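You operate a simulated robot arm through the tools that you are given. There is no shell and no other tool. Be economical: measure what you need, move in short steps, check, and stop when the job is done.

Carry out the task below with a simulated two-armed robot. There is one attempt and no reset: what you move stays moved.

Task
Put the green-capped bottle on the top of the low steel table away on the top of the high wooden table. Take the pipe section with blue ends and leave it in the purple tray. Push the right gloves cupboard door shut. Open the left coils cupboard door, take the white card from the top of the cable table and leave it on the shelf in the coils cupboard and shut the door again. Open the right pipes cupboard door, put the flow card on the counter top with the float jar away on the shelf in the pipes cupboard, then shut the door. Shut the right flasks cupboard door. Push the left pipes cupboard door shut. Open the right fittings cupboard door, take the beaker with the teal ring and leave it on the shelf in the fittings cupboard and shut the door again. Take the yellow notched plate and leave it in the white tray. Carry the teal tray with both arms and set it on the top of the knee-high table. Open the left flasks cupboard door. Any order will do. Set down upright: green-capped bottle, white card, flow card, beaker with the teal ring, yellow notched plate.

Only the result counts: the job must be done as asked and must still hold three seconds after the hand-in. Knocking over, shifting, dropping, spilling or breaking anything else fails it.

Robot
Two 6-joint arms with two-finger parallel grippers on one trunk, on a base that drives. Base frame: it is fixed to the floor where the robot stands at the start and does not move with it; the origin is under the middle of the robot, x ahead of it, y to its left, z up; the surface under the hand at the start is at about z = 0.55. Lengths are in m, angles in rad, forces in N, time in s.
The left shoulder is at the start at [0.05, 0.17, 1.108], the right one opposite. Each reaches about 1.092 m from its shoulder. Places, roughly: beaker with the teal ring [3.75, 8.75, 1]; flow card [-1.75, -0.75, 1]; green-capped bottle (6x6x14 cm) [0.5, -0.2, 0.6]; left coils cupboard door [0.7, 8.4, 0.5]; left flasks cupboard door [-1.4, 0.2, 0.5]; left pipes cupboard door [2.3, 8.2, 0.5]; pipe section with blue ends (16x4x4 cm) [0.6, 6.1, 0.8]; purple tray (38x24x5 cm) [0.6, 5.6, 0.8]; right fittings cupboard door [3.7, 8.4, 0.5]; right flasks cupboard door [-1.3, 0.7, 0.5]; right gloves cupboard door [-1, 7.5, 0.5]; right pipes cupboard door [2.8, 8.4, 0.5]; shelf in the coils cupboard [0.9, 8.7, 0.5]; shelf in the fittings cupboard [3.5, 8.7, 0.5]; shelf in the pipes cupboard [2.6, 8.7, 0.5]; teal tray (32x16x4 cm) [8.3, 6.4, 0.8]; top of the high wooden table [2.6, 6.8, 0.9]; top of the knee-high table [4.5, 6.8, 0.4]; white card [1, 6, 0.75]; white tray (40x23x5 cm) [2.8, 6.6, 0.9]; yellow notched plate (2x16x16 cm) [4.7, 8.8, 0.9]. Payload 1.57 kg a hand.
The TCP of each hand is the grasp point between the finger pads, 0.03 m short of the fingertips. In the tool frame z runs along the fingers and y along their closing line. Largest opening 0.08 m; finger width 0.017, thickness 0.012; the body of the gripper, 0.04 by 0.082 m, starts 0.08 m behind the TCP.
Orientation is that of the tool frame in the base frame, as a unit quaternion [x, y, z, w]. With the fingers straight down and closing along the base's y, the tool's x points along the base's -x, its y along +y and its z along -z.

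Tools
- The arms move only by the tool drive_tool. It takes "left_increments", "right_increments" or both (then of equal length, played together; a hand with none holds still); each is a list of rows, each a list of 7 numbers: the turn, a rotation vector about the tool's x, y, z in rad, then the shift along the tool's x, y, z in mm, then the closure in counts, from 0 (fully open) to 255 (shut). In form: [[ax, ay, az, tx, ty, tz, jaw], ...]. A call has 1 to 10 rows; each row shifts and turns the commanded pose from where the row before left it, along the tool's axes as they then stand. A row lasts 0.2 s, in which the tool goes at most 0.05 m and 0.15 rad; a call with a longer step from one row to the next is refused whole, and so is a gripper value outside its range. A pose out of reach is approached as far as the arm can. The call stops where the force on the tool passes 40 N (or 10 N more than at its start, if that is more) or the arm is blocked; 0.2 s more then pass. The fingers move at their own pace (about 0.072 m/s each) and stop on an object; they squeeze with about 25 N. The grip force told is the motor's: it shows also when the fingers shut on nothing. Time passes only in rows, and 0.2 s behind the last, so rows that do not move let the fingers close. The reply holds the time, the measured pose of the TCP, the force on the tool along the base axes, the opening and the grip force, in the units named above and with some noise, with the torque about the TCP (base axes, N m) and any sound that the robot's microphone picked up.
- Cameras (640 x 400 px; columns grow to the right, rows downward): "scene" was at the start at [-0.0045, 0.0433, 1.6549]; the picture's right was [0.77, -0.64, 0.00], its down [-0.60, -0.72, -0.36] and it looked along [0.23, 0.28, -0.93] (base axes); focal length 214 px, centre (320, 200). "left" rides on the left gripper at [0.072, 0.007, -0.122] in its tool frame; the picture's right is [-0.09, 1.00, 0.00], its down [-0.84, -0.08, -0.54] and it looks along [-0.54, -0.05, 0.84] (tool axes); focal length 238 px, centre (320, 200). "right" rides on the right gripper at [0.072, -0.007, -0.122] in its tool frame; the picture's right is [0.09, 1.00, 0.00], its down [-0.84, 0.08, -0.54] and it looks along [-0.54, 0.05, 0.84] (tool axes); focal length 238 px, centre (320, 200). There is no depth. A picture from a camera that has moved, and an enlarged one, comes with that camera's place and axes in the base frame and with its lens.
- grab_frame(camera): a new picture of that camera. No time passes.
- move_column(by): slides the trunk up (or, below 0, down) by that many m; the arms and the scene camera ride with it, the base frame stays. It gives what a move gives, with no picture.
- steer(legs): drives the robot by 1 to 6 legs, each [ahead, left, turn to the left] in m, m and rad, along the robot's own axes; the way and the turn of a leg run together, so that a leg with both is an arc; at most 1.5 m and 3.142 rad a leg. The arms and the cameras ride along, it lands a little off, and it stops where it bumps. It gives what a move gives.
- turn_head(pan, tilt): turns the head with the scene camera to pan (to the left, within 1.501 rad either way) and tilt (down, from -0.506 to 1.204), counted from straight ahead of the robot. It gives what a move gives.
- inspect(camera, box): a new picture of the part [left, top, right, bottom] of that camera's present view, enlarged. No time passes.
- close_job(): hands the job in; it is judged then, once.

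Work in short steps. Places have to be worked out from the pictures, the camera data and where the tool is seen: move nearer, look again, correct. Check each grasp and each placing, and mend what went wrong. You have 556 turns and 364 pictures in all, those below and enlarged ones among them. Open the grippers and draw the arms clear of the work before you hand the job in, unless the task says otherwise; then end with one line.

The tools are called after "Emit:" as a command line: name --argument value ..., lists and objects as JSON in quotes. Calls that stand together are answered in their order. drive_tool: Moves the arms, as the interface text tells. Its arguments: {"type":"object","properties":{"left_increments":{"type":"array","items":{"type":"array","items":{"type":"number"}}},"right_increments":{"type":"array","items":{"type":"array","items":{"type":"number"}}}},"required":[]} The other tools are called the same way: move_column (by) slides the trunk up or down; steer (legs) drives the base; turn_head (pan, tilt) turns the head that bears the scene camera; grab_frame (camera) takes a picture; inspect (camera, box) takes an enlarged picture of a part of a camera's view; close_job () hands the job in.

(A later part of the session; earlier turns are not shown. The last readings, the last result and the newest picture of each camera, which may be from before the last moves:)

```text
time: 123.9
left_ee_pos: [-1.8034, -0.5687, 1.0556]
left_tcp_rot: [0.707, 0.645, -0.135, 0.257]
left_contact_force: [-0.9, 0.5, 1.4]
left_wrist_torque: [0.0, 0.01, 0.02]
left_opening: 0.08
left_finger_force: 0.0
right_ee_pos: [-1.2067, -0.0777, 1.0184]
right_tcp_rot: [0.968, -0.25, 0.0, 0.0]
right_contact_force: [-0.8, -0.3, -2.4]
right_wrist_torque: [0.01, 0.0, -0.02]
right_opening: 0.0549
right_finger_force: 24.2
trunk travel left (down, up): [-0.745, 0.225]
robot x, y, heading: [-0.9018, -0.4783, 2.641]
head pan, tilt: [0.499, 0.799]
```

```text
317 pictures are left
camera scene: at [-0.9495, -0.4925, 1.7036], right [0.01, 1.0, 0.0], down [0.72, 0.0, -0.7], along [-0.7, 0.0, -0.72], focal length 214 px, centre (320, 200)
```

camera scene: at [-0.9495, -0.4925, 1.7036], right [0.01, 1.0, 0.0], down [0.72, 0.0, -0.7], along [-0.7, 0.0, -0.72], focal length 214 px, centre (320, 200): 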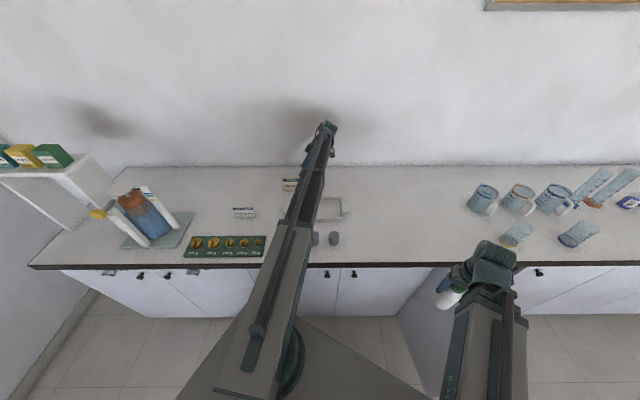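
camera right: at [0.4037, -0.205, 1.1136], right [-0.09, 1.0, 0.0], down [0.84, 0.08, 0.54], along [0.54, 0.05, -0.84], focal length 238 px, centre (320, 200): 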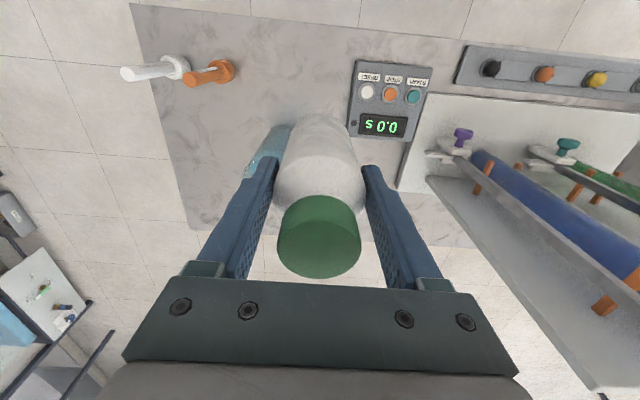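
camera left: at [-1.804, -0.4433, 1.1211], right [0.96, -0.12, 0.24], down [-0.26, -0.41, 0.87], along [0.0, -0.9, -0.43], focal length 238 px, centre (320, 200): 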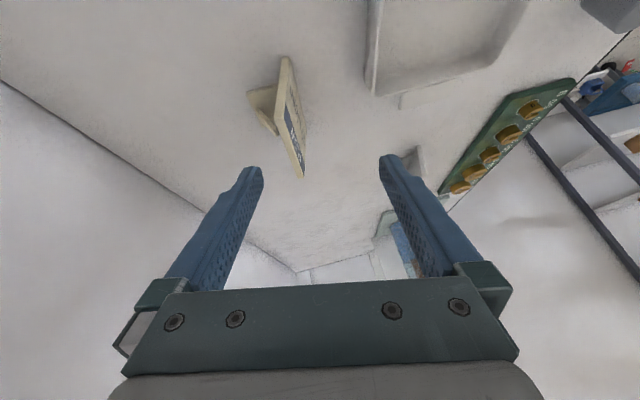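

I enlarge the card in this view.

Emit:
inspect --camera "left" --box '[220, 40, 360, 190]'

```text
2.67 times, centred on (290, 115) of left
camera zoom: at [-1.804, -0.4433, 1.1211], right [0.96, -0.12, 0.24], down [-0.26, -0.41, 0.87], along [0.0, -0.9, -0.43], focal length 636 px, centre (400, 427)
```

zoom: 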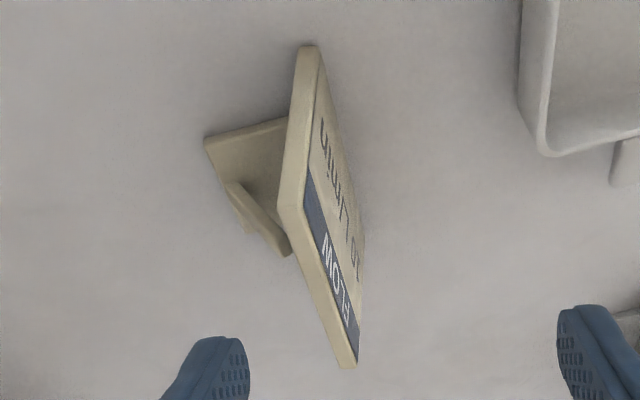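

The plate's top edge runs from (-1.821, -0.587) to (-1.818, -0.679), with a rib behind the middle. I'll grip the near half: TCP to (-1.812, -0.598), then lower.

Emit:
drive_tool --left_increments '[[0, 0, 0, -13, -3.8, 7, 60], [0, 0, 0, -13, -3.8, 7, 60], [0, 0, 0, 0, 0, 0, 60]]'

Emit:
move_column --by -0.06

Emit:
grab_frame --camera "left"

```text
time: 124.7
left_ee_pos: [-1.8135, -0.5974, 1.0555]
left_tcp_rot: [0.707, 0.644, -0.136, 0.257]
left_contact_force: [-0.5, -0.8, 0.7]
left_wrist_torque: [0.0, 0.01, -0.01]
left_opening: 0.0614
left_finger_force: 0.1
right_ee_pos: [-1.2053, -0.0766, 1.0177]
right_tcp_rot: [0.968, -0.25, 0.0, 0.001]
right_contact_force: [-0.9, -0.1, -2.5]
right_wrist_torque: [-0.01, -0.01, 0.02]
right_opening: 0.0548
right_finger_force: 25.2
trunk travel left (down, up): [-0.745, 0.225]
robot x, y, heading: [-0.9006, -0.4748, 2.638]
head pan, tilt: [0.499, 0.799]
```

```text
time: 125.7
left_ee_pos: [-1.812, -0.5979, 0.9964]
left_tcp_rot: [0.708, 0.644, -0.135, 0.257]
left_contact_force: [0.3, -0.2, -0.2]
left_wrist_torque: [0.01, -0.02, 0.02]
left_opening: 0.0612
left_finger_force: 0.0
right_ee_pos: [-1.2063, -0.0769, 0.9595]
right_tcp_rot: [0.968, -0.249, 0.0, -0.001]
right_contact_force: [-0.4, -0.4, -1.9]
right_wrist_torque: [-0.04, -0.03, -0.01]
right_opening: 0.0552
right_finger_force: 24.9
trunk travel left (down, up): [-0.685, 0.285]
robot x, y, heading: [-0.9021, -0.4762, 2.634]
head pan, tilt: [0.499, 0.799]
```

```text
315 pictures are left
camera left: at [-1.813, -0.4725, 1.0611], right [0.96, -0.12, 0.24], down [-0.26, -0.41, 0.87], along [0.0, -0.9, -0.43], focal length 238 px, centre (320, 200)
```

left: 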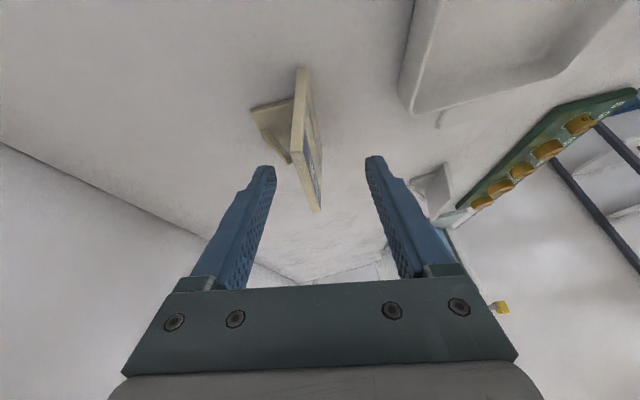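

Aligned; I lower the last 3.5 cm and close.

Emit:
move_column --by -0.036

Emit:
drive_tool --left_increments '[[0, 0, 0, 0, -3, 0, 60], [0, 0, 0, 0, 0, 0, 255], [0, 0, 0, 0, 0, 0, 255], [0, 0, 0, 0, 0, 0, 255], [0, 0, 0, 0, 0, 0, 255]]'

Emit:
grab_frame --camera "left"

```text
time: 126.5
left_ee_pos: [-1.8122, -0.5974, 0.9596]
left_tcp_rot: [0.708, 0.644, -0.135, 0.256]
left_contact_force: [-0.2, 0.4, 0.6]
left_wrist_torque: [0.0, 0.01, 0.02]
left_opening: 0.0614
left_finger_force: 0.0
right_ee_pos: [-1.2058, -0.0768, 0.9238]
right_tcp_rot: [0.969, -0.249, 0.0, 0.0]
right_contact_force: [0.4, 0.0, -2.9]
right_wrist_torque: [-0.03, -0.02, 0.02]
right_opening: 0.055
right_finger_force: 24.8
trunk travel left (down, up): [-0.649, 0.321]
robot x, y, heading: [-0.9054, -0.4751, 2.636]
head pan, tilt: [0.499, 0.799]
```

```text
time: 127.7
left_ee_pos: [-1.8155, -0.5973, 0.9605]
left_tcp_rot: [0.707, 0.645, -0.135, 0.257]
left_contact_force: [0.8, 1.2, 1.7]
left_wrist_torque: [0.03, -0.03, 0.01]
left_opening: 0.0075
left_finger_force: 25.0
right_ee_pos: [-1.2058, -0.0771, 0.9229]
right_tcp_rot: [0.968, -0.25, 0.001, 0.0]
right_contact_force: [-0.2, 0.3, -2.1]
right_wrist_torque: [0.01, -0.01, 0.0]
right_opening: 0.055
right_finger_force: 25.9
trunk travel left (down, up): [-0.649, 0.321]
robot x, y, heading: [-0.9049, -0.4704, 2.639]
head pan, tilt: [0.499, 0.799]
```

```text
314 pictures are left
camera left: at [-1.8158, -0.4724, 1.0251], right [0.96, -0.12, 0.24], down [-0.26, -0.41, 0.87], along [0.0, -0.9, -0.43], focal length 238 px, centre (320, 200)
```

left: 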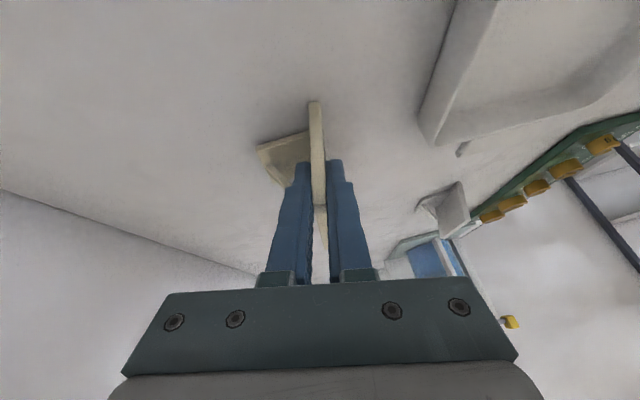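

Gripped (7.5 mm plate). I lift the trunk high and check.

Emit:
move_column --by 0.3

Emit:
grab_frame --camera "left"

```text
time: 130.7
left_ee_pos: [-1.8164, -0.597, 1.2597]
left_tcp_rot: [0.708, 0.644, -0.135, 0.257]
left_contact_force: [-0.4, -0.5, -0.3]
left_wrist_torque: [0.03, -0.01, -0.02]
left_opening: 0.0075
left_finger_force: 25.0
right_ee_pos: [-1.2062, -0.0777, 1.223]
right_tcp_rot: [0.968, -0.25, 0.001, 0.0]
right_contact_force: [-0.7, 0.3, -2.9]
right_wrist_torque: [0.02, 0.01, -0.02]
right_opening: 0.055
right_finger_force: 24.8
trunk travel left (down, up): [-0.949, 0.021]
robot x, y, heading: [-0.9031, -0.4788, 2.638]
head pan, tilt: [0.499, 0.799]
```

```text
313 pictures are left
camera left: at [-1.8161, -0.4723, 1.3249], right [0.96, -0.12, 0.24], down [-0.26, -0.41, 0.87], along [0.0, -0.9, -0.43], focal length 238 px, centre (320, 200)
```

left: 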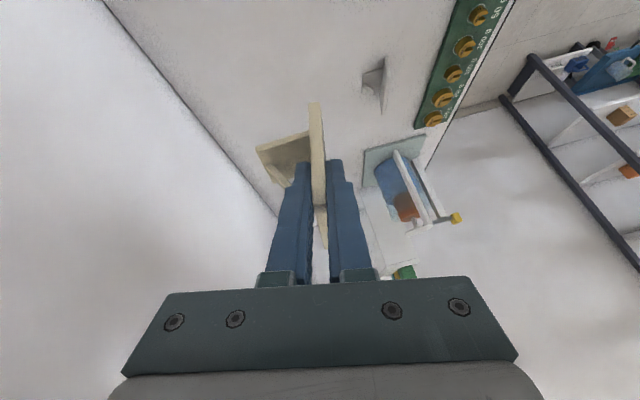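

Held well. I back away, turn to face +y and drive up the left aisle, then look ahead.

Emit:
steer --legs '[[-0.75, 0, 0], [0, 0, -1.065], [1.5, 0.08, 0], [1.5, 0, 0], [1.0, 0, 0]]'

Emit:
turn_head --pan -0.3 --tilt 0.35

Emit:
grab_frame --camera "scene"

```text
refused: leg 3 is longer than a leg can be; nothing moved
```

```text
time: 131.8
left_ee_pos: [-1.816, -0.5956, 1.2602]
left_tcp_rot: [0.707, 0.644, -0.135, 0.257]
left_contact_force: [0.4, -0.6, -0.5]
left_wrist_torque: [0.0, -0.02, 0.0]
left_opening: 0.0071
left_finger_force: 25.1
right_ee_pos: [-1.2053, -0.0762, 1.2233]
right_tcp_rot: [0.968, -0.249, 0.0, 0.0]
right_contact_force: [-0.4, -0.6, -2.7]
right_wrist_torque: [0.01, 0.0, 0.03]
right_opening: 0.0548
right_finger_force: 24.7
trunk travel left (down, up): [-0.949, 0.021]
robot x, y, heading: [-0.903, -0.4749, 2.633]
head pan, tilt: [-0.3, 0.351]
```

```text
312 pictures are left
camera scene: at [-0.9337, -0.4259, 1.9472], right [0.72, 0.69, 0.0], down [0.24, -0.25, -0.94], along [-0.65, 0.68, -0.34], focal length 214 px, centre (320, 200)
```

scene: 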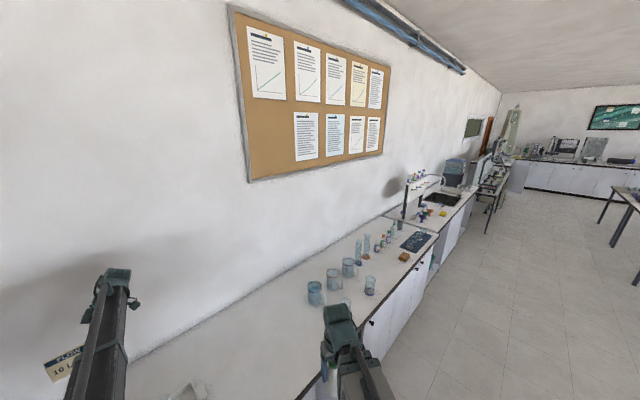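

Limit is 1.5 m per leg in total; I shorten the legs.

Emit:
steer --legs '[[-0.75, 0, 0], [0, 0, -1.065], [1.45, 0.08, 0], [1.45, 0, 0], [1.0, 0, 0]]'

Emit:
grab_frame --camera "scene"

```text
time: 157.0
left_ee_pos: [-0.8127, 3.822, 1.2604]
left_tcp_rot: [0.938, 0.19, -0.248, 0.151]
left_contact_force: [0.0, -0.1, -0.9]
left_wrist_torque: [0.04, -0.01, -0.02]
left_opening: 0.0072
left_finger_force: 25.5
right_ee_pos: [-0.0643, 3.5319, 1.223]
right_tcp_rot: [-0.704, 0.71, 0.0, -0.001]
right_contact_force: [0.1, 0.3, -2.9]
right_wrist_torque: [-0.04, 0.03, 0.04]
right_opening: 0.0547
right_finger_force: 25.2
trunk travel left (down, up): [-0.949, 0.021]
robot x, y, heading: [-0.2725, 3.0759, 1.564]
head pan, tilt: [-0.3, 0.351]
```

```text
311 pictures are left
camera scene: at [-0.2429, 3.1274, 1.9472], right [0.95, -0.31, 0.0], down [-0.11, -0.33, -0.94], along [0.29, 0.89, -0.34], focal length 214 px, centre (320, 200)
```

scene: 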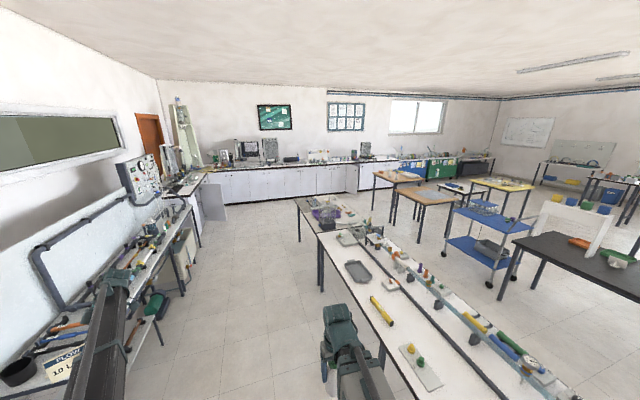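

I enlarge the far part to map the tables.

Emit:
inspect --camera "scene" --box '[160, 130, 400, 280]'

Emit:
inspect --camera "scene" --box '[340, 130, 580, 280]'

```text
2.67 times, centred on (280, 205) of scene
camera zoom: at [-0.2429, 3.1274, 1.9472], right [0.95, -0.31, 0.0], down [-0.11, -0.33, -0.94], along [0.29, 0.89, -0.34], focal length 572 px, centre (427, 187)
```

zoom: 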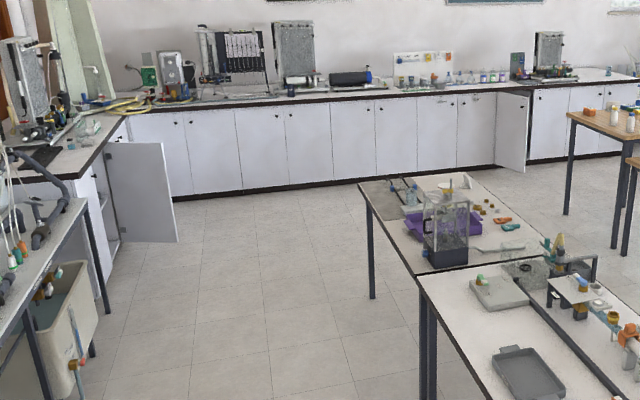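

```text
2.67 times, centred on (460, 205) of scene
camera zoom: at [-0.2429, 3.1274, 1.9472], right [0.95, -0.31, 0.0], down [-0.11, -0.33, -0.94], along [0.29, 0.89, -0.34], focal length 572 px, centre (-53, 187)
```

zoom: 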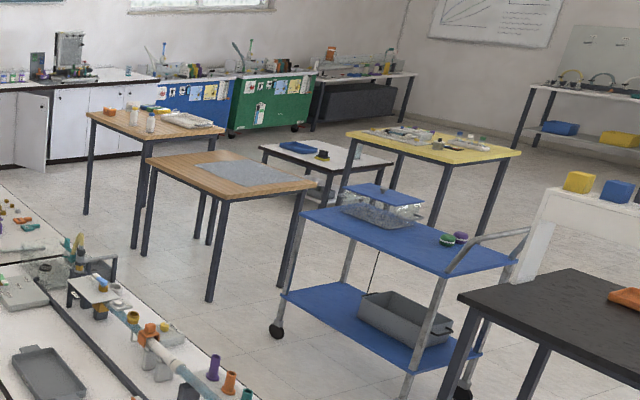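

The way: up to y≈6.75, turn right in two steps between the cable table's end (y≈6.45) and the far counter (y≈8.4), to x≈1.2.

Emit:
steer --legs '[[1.45, 0, 0], [1.45, 0, 0], [0.77, 0, 0], [0, 0, -0.78], [0.9, 0, 0], [0, 0, -0.784]]'

Emit:
grab_frame --camera "scene"

```text
time: 183.3
left_ee_pos: [1.2223, 7.9282, 1.2597]
left_tcp_rot: [0.797, -0.53, -0.282, -0.069]
left_contact_force: [-0.7, -0.2, -1.0]
left_wrist_torque: [-0.01, -0.02, 0.01]
left_opening: 0.0076
left_finger_force: 24.8
right_ee_pos: [0.9302, 7.1827, 1.224]
right_tcp_rot: [0.007, 1.0, 0.0, 0.0]
right_contact_force: [-0.1, -0.3, -2.8]
right_wrist_torque: [0.01, 0.03, -0.01]
right_opening: 0.0547
right_finger_force: 24.5
trunk travel left (down, up): [-0.949, 0.021]
robot x, y, heading: [0.4782, 7.3876, -0.017]
head pan, tilt: [-0.3, 0.351]
```

```text
308 pictures are left
camera scene: at [0.5248, 7.3613, 1.9472], right [-0.31, -0.95, 0.0], down [-0.33, 0.11, -0.94], along [0.89, -0.29, -0.34], focal length 214 px, centre (320, 200)
```

scene: 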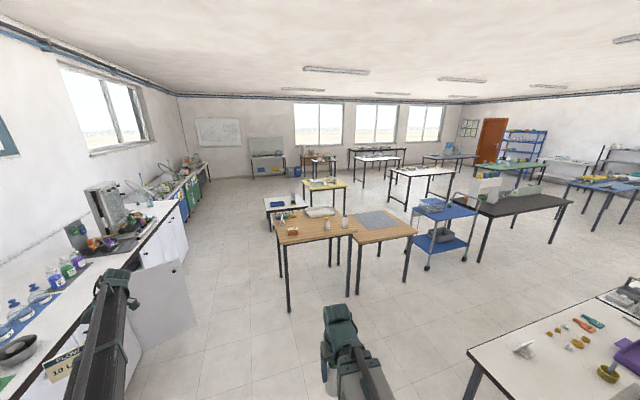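

I enlarge the wooden tables.

Emit:
inspect --camera "scene" --box '[250, 170, 430, 300]'

Emit:
inspect --camera "scene" --box '[70, 190, 230, 390]'

```text
3.08 times, centred on (340, 235) of scene
camera zoom: at [0.5248, 7.3613, 1.9472], right [-0.31, -0.95, 0.0], down [-0.33, 0.11, -0.94], along [0.89, -0.29, -0.34], focal length 660 px, centre (258, 92)
```

zoom: 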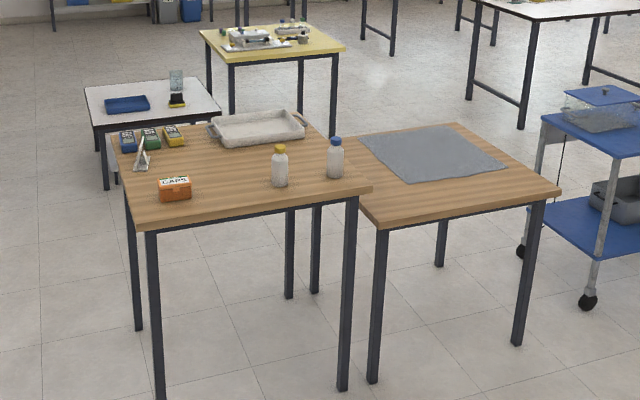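

```text
2.00 times, centred on (150, 290) of scene
camera zoom: at [0.5248, 7.3613, 1.9472], right [-0.31, -0.95, 0.0], down [-0.33, 0.11, -0.94], along [0.89, -0.29, -0.34], focal length 429 px, centre (660, 20)
```

zoom: 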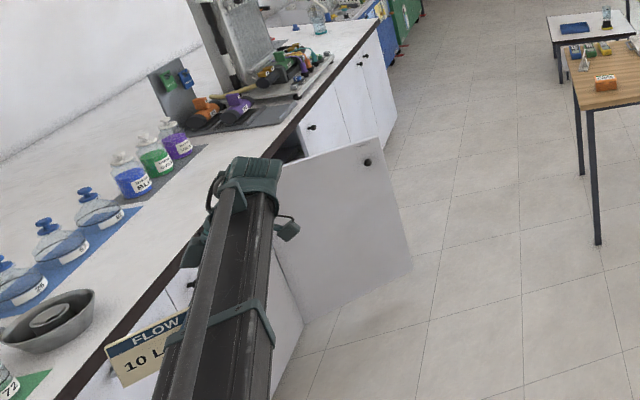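

The high table spans x 2.25–3.0, y 6.41–7.2. A free spot is at (2.40, 6.86) between the orange box and the yellow-capped bottle. I drive to (1.65, 7.06), facing the table.

Emit:
steer --legs '[[1.176, -0.31, 0.017]]'

Emit:
turn_head --pan -0.2 --tilt 0.8

Emit:
grab_frame --camera "scene"

Emit:
grab_frame --camera "right"

```text
time: 189.4
left_ee_pos: [2.3941, 7.6138, 1.2607]
left_tcp_rot: [0.799, -0.526, -0.282, -0.068]
left_contact_force: [-0.1, -0.1, -0.9]
left_wrist_torque: [0.01, 0.0, 0.02]
left_opening: 0.0073
left_finger_force: 25.7
right_ee_pos: [2.1078, 6.8659, 1.2243]
right_tcp_rot: [0.003, 1.0, 0.0, -0.001]
right_contact_force: [0.4, 0.1, -2.4]
right_wrist_torque: [0.02, 0.04, 0.01]
right_opening: 0.0547
right_finger_force: 24.7
trunk travel left (down, up): [-0.949, 0.021]
robot x, y, heading: [1.6537, 7.0682, -0.007]
head pan, tilt: [-0.3, 0.351]
```

```text
time: 190.3
left_ee_pos: [2.3918, 7.6145, 1.2592]
left_tcp_rot: [0.799, -0.526, -0.282, -0.068]
left_contact_force: [-0.1, 0.1, 0.4]
left_wrist_torque: [0.0, 0.0, 0.02]
left_opening: 0.0072
left_finger_force: 24.6
right_ee_pos: [2.1076, 6.8662, 1.2219]
right_tcp_rot: [0.003, 1.0, -0.001, -0.001]
right_contact_force: [0.3, 0.3, -3.3]
right_wrist_torque: [-0.03, 0.04, -0.02]
right_opening: 0.0548
right_finger_force: 25.1
trunk travel left (down, up): [-0.949, 0.021]
robot x, y, heading: [1.6493, 7.0675, -0.009]
head pan, tilt: [-0.201, 0.799]
```

```text
305 pictures are left
camera scene: at [1.6906, 7.053, 1.9077], right [-0.21, -0.98, 0.0], down [-0.7, 0.15, -0.7], along [0.68, -0.14, -0.72], focal length 214 px, centre (320, 200)
```

scene: 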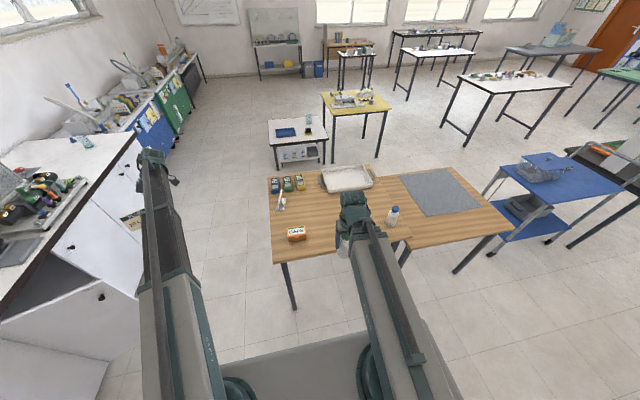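

```text
304 pictures are left
camera right: at [2.0349, 6.8599, 1.3459], right [-0.09, 1.0, 0.0], down [0.84, 0.07, 0.54], along [0.54, 0.05, -0.84], focal length 238 px, centre (320, 200)
```

right: 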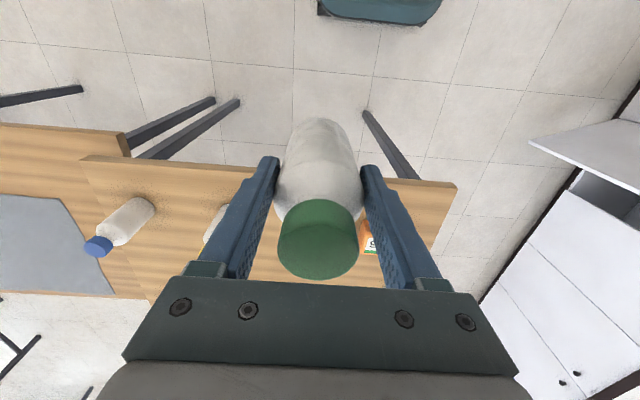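

The target spot is clear. I extend the right hand over (2.39, 6.85) and lower to 3 cm above.

Emit:
drive_tool --right_increments '[[0, 0, 0, -40, -2, 0, 255], [0, 0, 0, -40, -2, 0, 255], [0, 0, 0, -40, -2, 0, 255], [0, 0, 0, -40, -2, 0, 255], [0, 0, 0, -40, -2, 0, 255], [0, 0, 0, -40, -2, 0, 255], [0, 0, 0, -40, -2, 0, 255], [0, 0, 0, 0, 0, 0, 255]]'

Emit:
move_column --by -0.18

Emit:
grab_frame --camera "right"

```text
time: 192.1
left_ee_pos: [2.3931, 7.6143, 1.2618]
left_tcp_rot: [0.8, -0.526, -0.282, -0.068]
left_contact_force: [-0.1, 0.1, 0.2]
left_wrist_torque: [-0.03, -0.01, 0.02]
left_opening: 0.0072
left_finger_force: 24.4
right_ee_pos: [2.3876, 6.8494, 1.2232]
right_tcp_rot: [0.004, 1.0, 0.0, 0.0]
right_contact_force: [0.3, -0.1, -1.7]
right_wrist_torque: [0.02, 0.0, 0.0]
right_opening: 0.0547
right_finger_force: 24.8
trunk travel left (down, up): [-0.949, 0.021]
robot x, y, heading: [1.6518, 7.0694, -0.005]
head pan, tilt: [-0.201, 0.799]
```

```text
time: 194.1
left_ee_pos: [2.3922, 7.6144, 1.0802]
left_tcp_rot: [0.799, -0.526, -0.282, -0.068]
left_contact_force: [0.4, -0.3, -0.1]
left_wrist_torque: [-0.01, -0.03, 0.0]
left_opening: 0.0072
left_finger_force: 25.3
right_ee_pos: [2.3876, 6.8489, 1.0428]
right_tcp_rot: [0.003, 1.0, 0.0, -0.001]
right_contact_force: [-0.1, 0.6, -3.9]
right_wrist_torque: [0.0, 0.02, 0.01]
right_opening: 0.0547
right_finger_force: 24.8
trunk travel left (down, up): [-0.769, 0.201]
robot x, y, heading: [1.6497, 7.0725, -0.004]
head pan, tilt: [-0.201, 0.799]
```

```text
303 pictures are left
camera right: at [2.3157, 6.8438, 1.1659], right [-0.09, 1.0, 0.0], down [0.84, 0.07, 0.54], along [0.54, 0.05, -0.84], focal length 238 px, centre (320, 200)
```

right: 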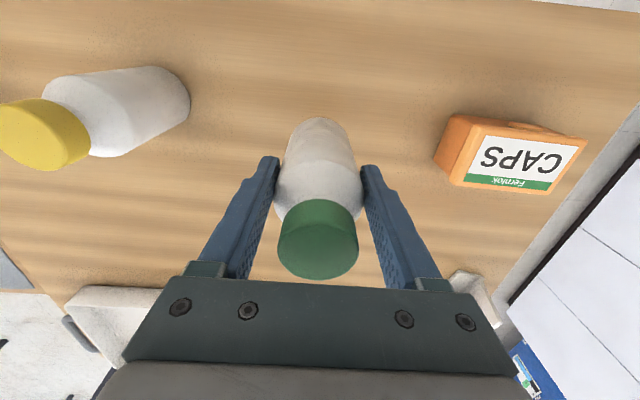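

The spot is free on both sides. I lower until the bottle touches.

Emit:
move_column --by -0.046

Emit:
move_column --by -0.006

```text
time: 195.0
left_ee_pos: [2.3921, 7.6143, 1.0346]
left_tcp_rot: [0.8, -0.526, -0.283, -0.067]
left_contact_force: [-0.5, 0.4, -0.1]
left_wrist_torque: [0.02, 0.01, -0.01]
left_opening: 0.007
left_finger_force: 25.1
right_ee_pos: [2.3883, 6.8485, 0.9973]
right_tcp_rot: [0.003, 1.0, 0.001, -0.001]
right_contact_force: [-0.2, -0.2, -2.6]
right_wrist_torque: [0.04, 0.0, 0.0]
right_opening: 0.0545
right_finger_force: 25.2
trunk travel left (down, up): [-0.723, 0.247]
robot x, y, heading: [1.6509, 7.0701, -0.005]
head pan, tilt: [-0.201, 0.799]
```

```text
time: 195.6
left_ee_pos: [2.3924, 7.6139, 1.0291]
left_tcp_rot: [0.799, -0.527, -0.28, -0.069]
left_contact_force: [-0.2, -0.2, 0.2]
left_wrist_torque: [0.03, -0.01, -0.03]
left_opening: 0.0074
left_finger_force: 24.8
right_ee_pos: [2.3877, 6.8506, 0.9923]
right_tcp_rot: [0.002, 1.0, -0.001, 0.001]
right_contact_force: [4.7, -2.0, 21.7]
right_wrist_torque: [0.0, -0.17, -0.11]
right_opening: 0.0544
right_finger_force: 25.7
trunk travel left (down, up): [-0.717, 0.253]
robot x, y, heading: [1.6542, 7.0716, -0.002]
head pan, tilt: [-0.201, 0.799]
```

Contact felt (+22 N). I release the bottle, wait, and raise the trunk.

Emit:
drive_tool --right_increments '[[0, 0, 0, 0, 0, 0, 200], [0, 0, 0, 0, 0, 0, 60], [0, 0, 0, 0, 0, 0, 0], [0, 0, 0, 0, 0, 0, 0]]'

Emit:
move_column --by 0.22

Emit:
grab_frame --camera "right"

```text
time: 196.6
left_ee_pos: [2.393, 7.6146, 1.0277]
left_tcp_rot: [0.8, -0.526, -0.282, -0.067]
left_contact_force: [-0.8, 0.2, -0.4]
left_wrist_torque: [-0.04, 0.01, -0.01]
left_opening: 0.0075
left_finger_force: 24.9
right_ee_pos: [2.3886, 6.8493, 0.9914]
right_tcp_rot: [0.003, 1.0, 0.0, 0.0]
right_contact_force: [-0.7, -0.6, 0.3]
right_wrist_torque: [-0.01, -0.02, 0.02]
right_opening: 0.0801
right_finger_force: 0.1
trunk travel left (down, up): [-0.717, 0.253]
robot x, y, heading: [1.6532, 7.0716, -0.01]
head pan, tilt: [-0.201, 0.799]
```

```text
time: 198.9
left_ee_pos: [2.3935, 7.6138, 1.2488]
left_tcp_rot: [0.799, -0.527, -0.282, -0.068]
left_contact_force: [0.1, -0.8, -0.3]
left_wrist_torque: [-0.01, 0.05, -0.01]
left_opening: 0.0072
left_finger_force: 25.2
right_ee_pos: [2.3882, 6.8507, 1.2108]
right_tcp_rot: [0.003, 1.0, -0.001, -0.001]
right_contact_force: [-0.5, -0.3, -0.4]
right_wrist_torque: [0.01, -0.01, 0.05]
right_opening: 0.0801
right_finger_force: 0.0
trunk travel left (down, up): [-0.937, 0.033]
robot x, y, heading: [1.6505, 7.068, -0.004]
head pan, tilt: [-0.201, 0.799]
```

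```text
302 pictures are left
camera right: at [2.3157, 6.8439, 1.3338], right [-0.09, 1.0, 0.0], down [0.84, 0.07, 0.54], along [0.54, 0.05, -0.84], focal length 238 px, centre (320, 200)
```

right: 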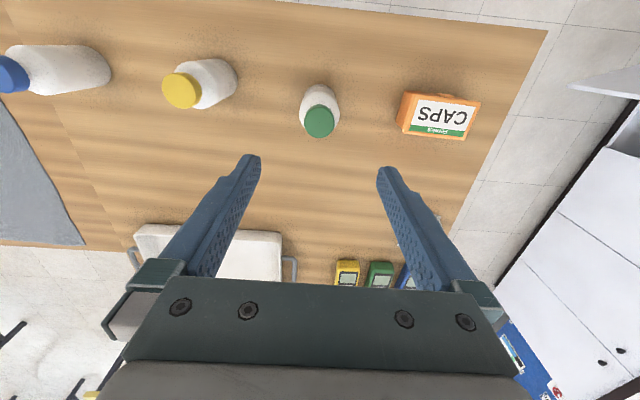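

The bottle stands upright on the high table. Next the pipes cupboard: I look at its doors.

Emit:
turn_head --pan 1.0 --tilt 0.6

Emit:
grab_frame --camera "scene"

```text
time: 200.3
left_ee_pos: [2.3936, 7.6144, 1.2494]
left_tcp_rot: [0.8, -0.526, -0.282, -0.067]
left_contact_force: [0.4, 0.1, -0.5]
left_wrist_torque: [-0.04, 0.02, -0.03]
left_opening: 0.0071
left_finger_force: 25.2
right_ee_pos: [2.3874, 6.8502, 1.2108]
right_tcp_rot: [0.002, 1.0, 0.0, 0.0]
right_contact_force: [-0.2, 0.9, 0.3]
right_wrist_torque: [0.0, 0.01, 0.02]
right_opening: 0.0797
right_finger_force: 0.1
trunk travel left (down, up): [-0.937, 0.033]
robot x, y, heading: [1.6512, 7.071, -0.001]
head pan, tilt: [1.0, 0.6]
```

```text
301 pictures are left
camera scene: at [1.6596, 7.1437, 1.9125], right [0.84, -0.55, 0.0], down [-0.31, -0.47, -0.82], along [0.45, 0.69, -0.57], focal length 214 px, centre (320, 200)
```

scene: 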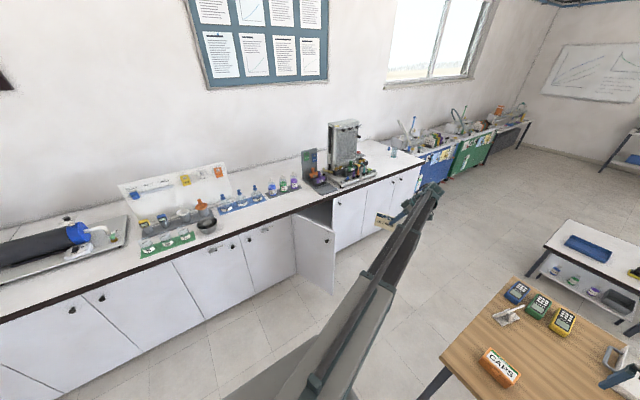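

The left pipes door hangs open (hinge (2.21, 8.38), free edge (2.36, 8.03)). I draw the card arm in and level the right hand as a fist.

Emit:
drive_tool --left_increments '[[0, 0, 0, 0, 35, 8, 255], [0, 0, 0, 0, 35, 8, 255], [0, 0, 0, 0, 35, 8, 255], [0, 0, 0, 0, 35, 8, 255], [0, 0, 0, 0, 35, 8, 255], [0, 0, 0, 0, 35, 8, 255], [0, 0, 0, 0, 35, 8, 255], [0, 0, 0, 0, 35, 8, 255], [0, 0, 0, 0, 35, 8, 255], [0, 0, 0, 0, 35, 8, 255]]' --right_increments '[[0, -0.147, 0, 0, 0, 0, 255], [0, -0.147, 0, 0, 0, 0, 255], [0, -0.147, 0, 0, 0, 0, 255], [0, -0.147, 0, 0, 0, 0, 255], [0, -0.147, 0, 0, 0, 0, 255], [0, -0.147, 0, 0, 0, 0, 255], [0, -0.147, 0, 0, 0, 0, 255], [0, -0.147, 0, 0, 0, 0, 255], [0, -0.147, 0, 0, 0, 0, 255], [0, -0.147, 0, 0, 0, 0, 255]]'

Emit:
grab_frame --camera "scene"

```text
time: 202.5
left_ee_pos: [2.0532, 7.4931, 1.2486]
left_tcp_rot: [0.799, -0.527, -0.28, -0.069]
left_contact_force: [-0.4, -0.3, 0.1]
left_wrist_torque: [-0.04, -0.04, -0.01]
left_opening: 0.0074
left_finger_force: 25.2
right_ee_pos: [2.3875, 6.8497, 1.4096]
right_tcp_rot: [0.002, 0.743, -0.002, 0.67]
right_contact_force: [0.6, 0.0, 0.6]
right_wrist_torque: [-0.02, -0.04, -0.01]
right_opening: 0.0
right_finger_force: 21.0
right hand out of reach, approached as far as the arm can: row 2, 3, 4, 5, 6, 7, 8, 9, 10
trunk travel left (down, up): [-0.937, 0.033]
robot x, y, heading: [1.6517, 7.0667, -0.003]
head pan, tilt: [1.0, 0.6]
```

```text
300 pictures are left
camera scene: at [1.6582, 7.1434, 1.9125], right [0.84, -0.55, 0.0], down [-0.31, -0.47, -0.83], along [0.45, 0.69, -0.56], focal length 214 px, centre (320, 200)
```

scene: 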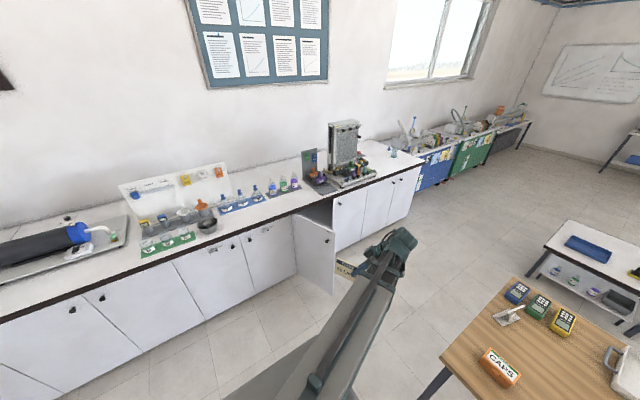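

I turn left 1.2 rad and place the base at (1.63, 7.34), then lower the fist to door height.

Emit:
steer --legs '[[0, 0, 1.2], [0.246, 0.119, 0]]'

Emit:
move_column --by -0.4

Emit:
turn_head --pan -0.3 --tilt 0.8

Emit:
grab_frame --camera "scene"

```text
time: 207.4
left_ee_pos: [1.3831, 7.8731, 1.2476]
left_tcp_rot: [0.957, 0.016, -0.27, 0.103]
left_contact_force: [0.1, -0.3, -0.7]
left_wrist_torque: [-0.03, 0.01, -0.04]
left_opening: 0.0072
left_finger_force: 25.7
right_ee_pos: [2.1049, 7.9499, 1.4076]
right_tcp_rot: [-0.418, 0.615, 0.375, 0.553]
right_contact_force: [0.0, -0.1, -1.2]
right_wrist_torque: [0.02, -0.01, 0.0]
right_opening: 0.0
right_finger_force: 21.7
trunk travel left (down, up): [-0.937, 0.033]
robot x, y, heading: [1.632, 7.3421, 1.195]
head pan, tilt: [1.0, 0.6]
```

```text
time: 211.2
left_ee_pos: [1.3834, 7.8723, 0.8476]
left_tcp_rot: [0.957, 0.016, -0.27, 0.102]
left_contact_force: [-0.1, 0.1, -0.6]
left_wrist_torque: [0.01, -0.03, -0.01]
left_opening: 0.0075
left_finger_force: 24.4
right_ee_pos: [2.1053, 7.949, 1.0087]
right_tcp_rot: [-0.417, 0.615, 0.375, 0.554]
right_contact_force: [0.7, 0.3, -1.1]
right_wrist_torque: [0.02, -0.03, -0.01]
right_opening: 0.0
right_finger_force: 21.0
trunk travel left (down, up): [-0.537, 0.433]
robot x, y, heading: [1.6309, 7.3407, 1.194]
head pan, tilt: [1.0, 0.6]
```

```text
time: 212.7
left_ee_pos: [1.384, 7.8719, 0.8477]
left_tcp_rot: [0.957, 0.016, -0.27, 0.103]
left_contact_force: [-0.3, -0.5, -0.2]
left_wrist_torque: [0.01, 0.0, -0.02]
left_opening: 0.0075
left_finger_force: 24.8
right_ee_pos: [2.1048, 7.9471, 1.0086]
right_tcp_rot: [-0.417, 0.616, 0.375, 0.554]
right_contact_force: [0.7, 0.1, -0.1]
right_wrist_torque: [-0.02, 0.04, 0.05]
right_opening: 0.0
right_finger_force: 21.2
trunk travel left (down, up): [-0.537, 0.433]
robot x, y, heading: [1.6297, 7.3414, 1.191]
head pan, tilt: [-0.3, 0.799]
```

```text
299 pictures are left
camera scene: at [1.6674, 7.3682, 1.4956], right [0.78, -0.63, 0.0], down [-0.45, -0.56, -0.7], along [0.44, 0.54, -0.72], focal length 214 px, centre (320, 200)
```

scene: 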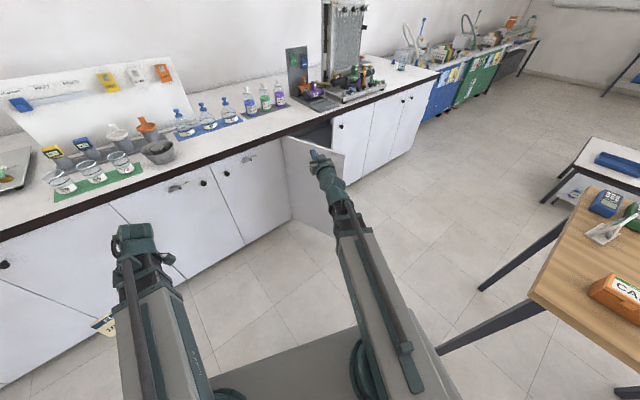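

Door's free edge is at (2.36, 8.02). I lower to z≈0.72, move the fist beyond it to its outer side, and push east, then follow with the base.

Emit:
move_column --by -0.29

Emit:
drive_tool --right_increments '[[0, 0, 0, 0, 13, 32, 255], [0, 0, 0, 0, 13, 32, 255], [0, 0, 0, 0, 13, 32, 255], [0, 0, 0, 0, 13, 32, 255], [0, 0, 0, 0, -38, 11, 255], [0, 0, 0, 0, -38, 11, 255], [0, 0, 0, 0, -38, 11, 255], [0, 0, 0, 0, -38, 11, 255], [0, 0, 0, 0, -38, 11, 255], [0, 0, 0, 0, 0, 0, 255]]'

Emit:
grab_frame --camera "scene"

```text
time: 215.6
left_ee_pos: [1.3833, 7.8723, 0.5581]
left_tcp_rot: [0.957, 0.015, -0.27, 0.102]
left_contact_force: [0.4, -0.8, -0.8]
left_wrist_torque: [0.0, -0.01, 0.0]
left_opening: 0.0073
left_finger_force: 25.6
right_ee_pos: [2.1047, 7.9487, 0.719]
right_tcp_rot: [-0.417, 0.615, 0.376, 0.554]
right_contact_force: [-0.2, 0.4, -0.4]
right_wrist_torque: [0.0, 0.03, 0.0]
right_opening: 0.0
right_finger_force: 21.5
trunk travel left (down, up): [-0.247, 0.723]
robot x, y, heading: [1.6308, 7.3441, 1.19]
head pan, tilt: [-0.3, 0.799]
```

```text
time: 217.8
left_ee_pos: [1.3838, 7.8718, 0.5588]
left_tcp_rot: [0.957, 0.015, -0.271, 0.103]
left_contact_force: [-0.2, 0.7, -1.3]
left_wrist_torque: [-0.01, -0.01, -0.01]
left_opening: 0.0072
left_finger_force: 25.1
right_ee_pos: [2.2998, 8.069, 0.718]
right_tcp_rot: [-0.417, 0.615, 0.375, 0.554]
right_contact_force: [0.3, 0.9, -0.6]
right_wrist_torque: [0.01, -0.01, 0.02]
right_opening: 0.0
right_finger_force: 21.8
right hand out of reach, approached as far as the arm can: row 2, 3, 5, 7
trunk travel left (down, up): [-0.247, 0.723]
robot x, y, heading: [1.633, 7.339, 1.193]
head pan, tilt: [-0.3, 0.799]
```

```text
298 pictures are left
camera scene: at [1.6675, 7.3682, 1.2056], right [0.78, -0.63, 0.0], down [-0.45, -0.56, -0.7], along [0.44, 0.54, -0.72], focal length 214 px, centre (320, 200)
```

scene: 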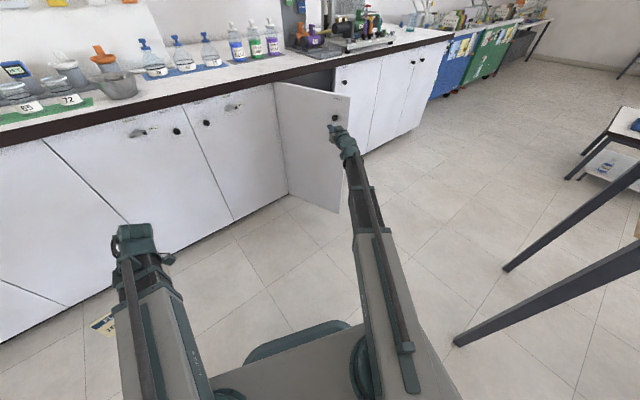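

The fist is at the door's outer face. I push on by driving the base diagonally.

Emit:
steer --legs '[[0.085, -0.052, 0], [0.15, -0.02, 0]]'

Emit:
grab_frame --camera "scene"

```text
time: 219.9
left_ee_pos: [1.5381, 8.0649, 0.5583]
left_tcp_rot: [0.957, 0.016, -0.27, 0.102]
left_contact_force: [-0.1, 0.6, -0.6]
left_wrist_torque: [-0.03, -0.02, 0.0]
left_opening: 0.0073
left_finger_force: 25.5
right_ee_pos: [2.4543, 8.2611, 0.7187]
right_tcp_rot: [-0.417, 0.615, 0.375, 0.554]
right_contact_force: [0.5, 0.2, -0.8]
right_wrist_torque: [0.0, -0.02, 0.06]
right_opening: 0.0
right_finger_force: 21.2
trunk travel left (down, up): [-0.247, 0.723]
robot x, y, heading: [1.7852, 7.5341, 1.193]
head pan, tilt: [-0.3, 0.799]
```

```text
297 pictures are left
camera scene: at [1.8221, 7.561, 1.2056], right [0.78, -0.63, 0.0], down [-0.45, -0.56, -0.7], along [0.44, 0.54, -0.72], focal length 214 px, centre (320, 200)
```

scene: 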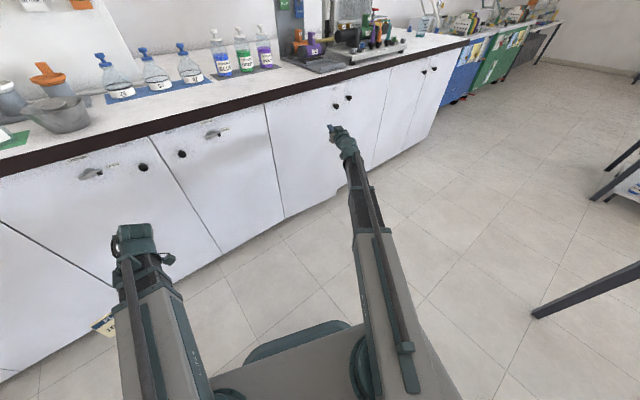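

Almost shut; a bit further.

Emit:
steer --legs '[[0.11, 0.04, 0]]'

Emit:
inspect --camera "scene" --box '[230, 60, 470, 220]'

```text
time: 221.2
left_ee_pos: [1.5438, 8.1808, 0.5572]
left_tcp_rot: [0.957, 0.016, -0.27, 0.103]
left_contact_force: [0.2, -0.5, -0.8]
left_wrist_torque: [-0.01, 0.0, -0.01]
left_opening: 0.0072
left_finger_force: 25.0
right_ee_pos: [2.4584, 8.3761, 0.7186]
right_tcp_rot: [-0.418, 0.615, 0.376, 0.553]
right_contact_force: [-1.2, -0.7, 0.4]
right_wrist_torque: [0.0, -0.01, -0.02]
right_opening: 0.0
right_finger_force: 21.1
trunk travel left (down, up): [-0.247, 0.723]
robot x, y, heading: [1.79, 7.6509, 1.19]
head pan, tilt: [-0.3, 0.799]
```

```text
2.50 times, centred on (350, 140) of scene
camera zoom: at [1.8259, 7.6768, 1.2056], right [0.78, -0.63, 0.0], down [-0.45, -0.56, -0.7], along [0.44, 0.54, -0.72], focal length 536 px, centre (245, 350)
```

zoom: 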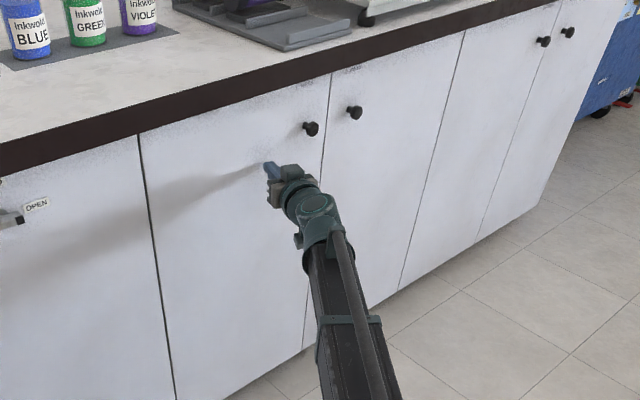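

It looks flush; I press until contact to be sure.

Emit:
steer --legs '[[0.03, 0.012, 0]]'

Emit:
inspect --camera "scene" --box '[230, 60, 470, 220]'

```text
time: 222.0
left_ee_pos: [1.5433, 8.1953, 0.5571]
left_tcp_rot: [0.958, 0.015, -0.269, 0.101]
left_contact_force: [-0.1, 0.0, -0.7]
left_wrist_torque: [-0.01, -0.03, 0.01]
left_opening: 0.0074
left_finger_force: 24.6
right_ee_pos: [2.4596, 8.3851, 0.7178]
right_tcp_rot: [-0.417, 0.616, 0.374, 0.555]
right_contact_force: [-1.2, -3.9, 2.6]
right_wrist_torque: [0.1, -0.04, 0.04]
right_opening: 0.0002
right_finger_force: 21.5
trunk travel left (down, up): [-0.247, 0.723]
robot x, y, heading: [1.7916, 7.6636, 1.192]
head pan, tilt: [-0.3, 0.799]
stopped in leg 1: the force on the tool passed its limit at 63 N (the readings are from after the stop); the commanded pose is now the measured one
```

```text
2.50 times, centred on (350, 140) of scene
camera zoom: at [1.8256, 7.6903, 1.2056], right [0.78, -0.63, 0.0], down [-0.45, -0.56, -0.7], along [0.44, 0.54, -0.72], focal length 536 px, centre (245, 350)
```

zoom: 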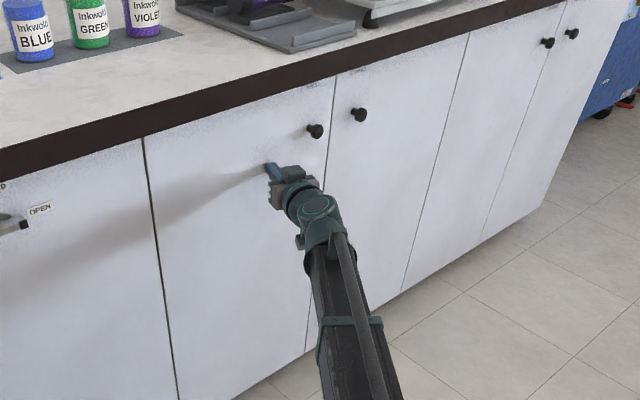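

The left pipes door is shut (face at y≈8.41). For the right door I draw the fist back, shift the base east to (2.2, 7.66), and point the right hand to +y, opened.

Emit:
drive_tool --right_increments '[[0, 0, 0, 0, 0, -40, 255], [0, 0, 0, 0, 0, -40, 255], [0, 0, 0, 0, 0, -40, 255], [0, 0, 0, 0, 0, -40, 130], [0, -0.05, 0, 0, 0, -30, 130], [0, -0.05, 0, 0, 0, 0, 130]]'

Emit:
steer --legs '[[0.15, -0.378, 0]]'

Emit:
drive_tool --right_increments '[[-0.126, 0, 0, 0, 0, 0, 130], [-0.126, 0, 0, 0, 0, 0, 130], [-0.126, 0, 0, 0, 0, 0, 130], [0, 0, 0, 0, 0, 0, 130]]'

Emit:
grab_frame --camera "right"

Emit:
grab_frame --camera "scene"

```text
time: 223.4
left_ee_pos: [1.5432, 8.1951, 0.5592]
left_tcp_rot: [0.957, 0.016, -0.269, 0.103]
left_contact_force: [0.1, -0.4, -0.3]
left_wrist_torque: [0.0, -0.02, 0.0]
left_opening: 0.0073
left_finger_force: 25.4
right_ee_pos: [2.3886, 8.2094, 0.7403]
right_tcp_rot: [-0.399, 0.587, 0.394, 0.584]
right_contact_force: [-0.2, -0.1, 0.1]
right_wrist_torque: [0.0, 0.0, -0.01]
right_opening: 0.0391
right_finger_force: 0.1
right hand out of reach, approached as far as the arm can: row 1, 2, 3, 4, 5, 6
trunk travel left (down, up): [-0.247, 0.723]
robot x, y, heading: [1.7891, 7.6688, 1.188]
head pan, tilt: [-0.3, 0.799]
```

```text
time: 225.9
left_ee_pos: [1.9511, 8.1944, 0.5577]
left_tcp_rot: [0.957, 0.015, -0.27, 0.102]
left_contact_force: [0.8, 0.0, -0.8]
left_wrist_torque: [0.03, 0.03, -0.02]
left_opening: 0.0075
left_finger_force: 25.0
right_ee_pos: [2.7981, 8.2067, 0.7401]
right_tcp_rot: [-0.399, 0.589, 0.393, 0.583]
right_contact_force: [0.1, -0.2, -0.5]
right_wrist_torque: [-0.02, 0.01, 0.0]
right_opening: 0.0392
right_finger_force: 0.1
trunk travel left (down, up): [-0.247, 0.723]
robot x, y, heading: [2.1998, 7.6618, 1.185]
head pan, tilt: [-0.3, 0.799]
```

```text
time: 226.9
left_ee_pos: [1.9519, 8.1944, 0.5584]
left_tcp_rot: [0.957, 0.015, -0.27, 0.103]
left_contact_force: [0.9, 0.1, -0.5]
left_wrist_torque: [-0.02, -0.02, 0.03]
left_opening: 0.0072
left_finger_force: 25.6
right_ee_pos: [2.7983, 8.2065, 0.7409]
right_tcp_rot: [-0.501, 0.504, 0.497, 0.499]
right_contact_force: [-0.2, 1.4, 0.1]
right_wrist_torque: [-0.03, -0.01, -0.01]
right_opening: 0.0396
right_finger_force: 0.1
trunk travel left (down, up): [-0.247, 0.723]
robot x, y, heading: [2.1982, 7.6611, 1.191]
head pan, tilt: [-0.3, 0.799]
```

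```text
294 pictures are left
camera right: at [2.8032, 8.0854, 0.6692], right [-1.0, 0.0, -0.09], down [-0.08, -0.53, 0.84], along [-0.05, 0.85, 0.53], focal length 238 px, centre (320, 200)
```

right: 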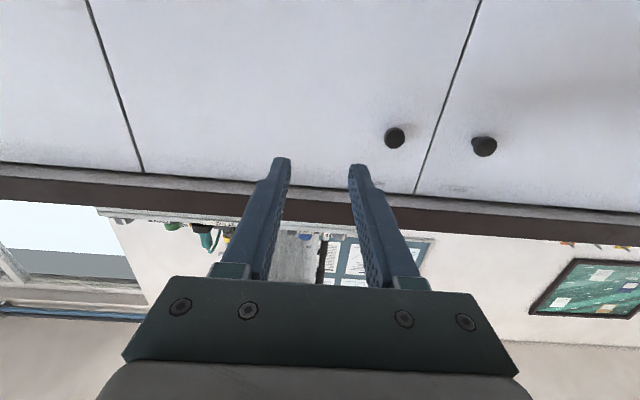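

```text
293 pictures are left
camera scene: at [2.234, 7.6896, 1.2056], right [0.78, -0.63, 0.0], down [-0.45, -0.56, -0.7], along [0.44, 0.54, -0.72], focal length 214 px, centre (320, 200)
```

scene: 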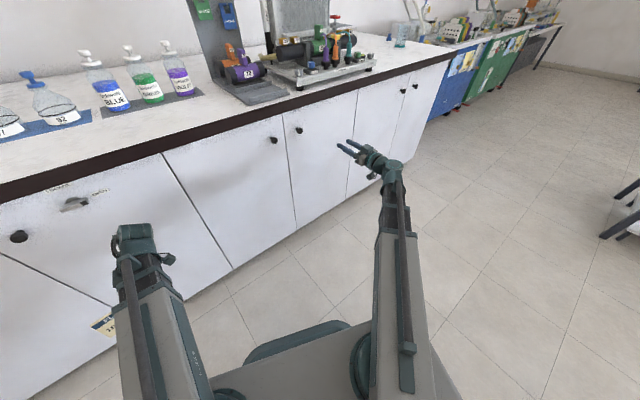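

Right pipes knob at (2.699, 8.385, 0.755), hinge at x≈3.05. I align the hand, approach partly and check.

Emit:
drive_tool --right_increments '[[0, 0, 0, 0, 33, 0, 130], [0, 0, 0, 0, 33, 0, 130], [0, 0, 0, 0, 33, 0, 130], [0, 0, 0, 0, 0, 40, 130], [0, 0, 0, 0, 0, 40, 130], [0, 0, 0, 0, 0, 0, 130]]'

Emit:
move_column --by 0.014

Emit:
grab_frame --camera "right"

```text
time: 228.3
left_ee_pos: [1.9529, 8.195, 0.5579]
left_tcp_rot: [0.957, 0.015, -0.27, 0.101]
left_contact_force: [0.1, 0.3, -0.1]
left_wrist_torque: [0.0, -0.05, 0.01]
left_opening: 0.0074
left_finger_force: 24.5
right_ee_pos: [2.6992, 8.2865, 0.7397]
right_tcp_rot: [-0.501, 0.504, 0.496, 0.499]
right_contact_force: [-0.1, 0.4, -0.2]
right_wrist_torque: [0.01, -0.01, -0.01]
right_opening: 0.0392
right_finger_force: 0.0
trunk travel left (down, up): [-0.247, 0.723]
robot x, y, heading: [2.1995, 7.664, 1.194]
head pan, tilt: [-0.3, 0.799]
```

```text
time: 228.9
left_ee_pos: [1.9523, 8.1933, 0.5729]
left_tcp_rot: [0.957, 0.015, -0.27, 0.102]
left_contact_force: [-0.1, 0.1, -0.3]
left_wrist_torque: [0.0, -0.02, -0.02]
left_opening: 0.0073
left_finger_force: 25.6
right_ee_pos: [2.6991, 8.2887, 0.7529]
right_tcp_rot: [-0.501, 0.504, 0.497, 0.498]
right_contact_force: [-0.4, 0.4, 0.5]
right_wrist_torque: [0.02, 0.04, -0.03]
right_opening: 0.0392
right_finger_force: 0.0
trunk travel left (down, up): [-0.261, 0.709]
robot x, y, heading: [2.1998, 7.6704, 1.19]
head pan, tilt: [-0.3, 0.799]
```

```text
292 pictures are left
camera right: at [2.7049, 8.1657, 0.683], right [-1.0, 0.0, -0.09], down [-0.08, -0.53, 0.84], along [-0.05, 0.85, 0.53], focal length 238 px, centre (320, 200)
```

right: 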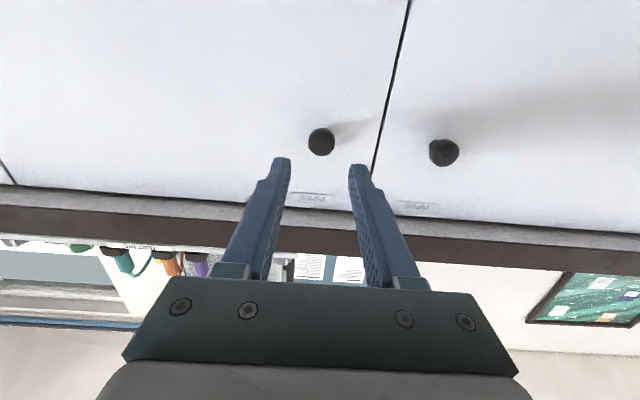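

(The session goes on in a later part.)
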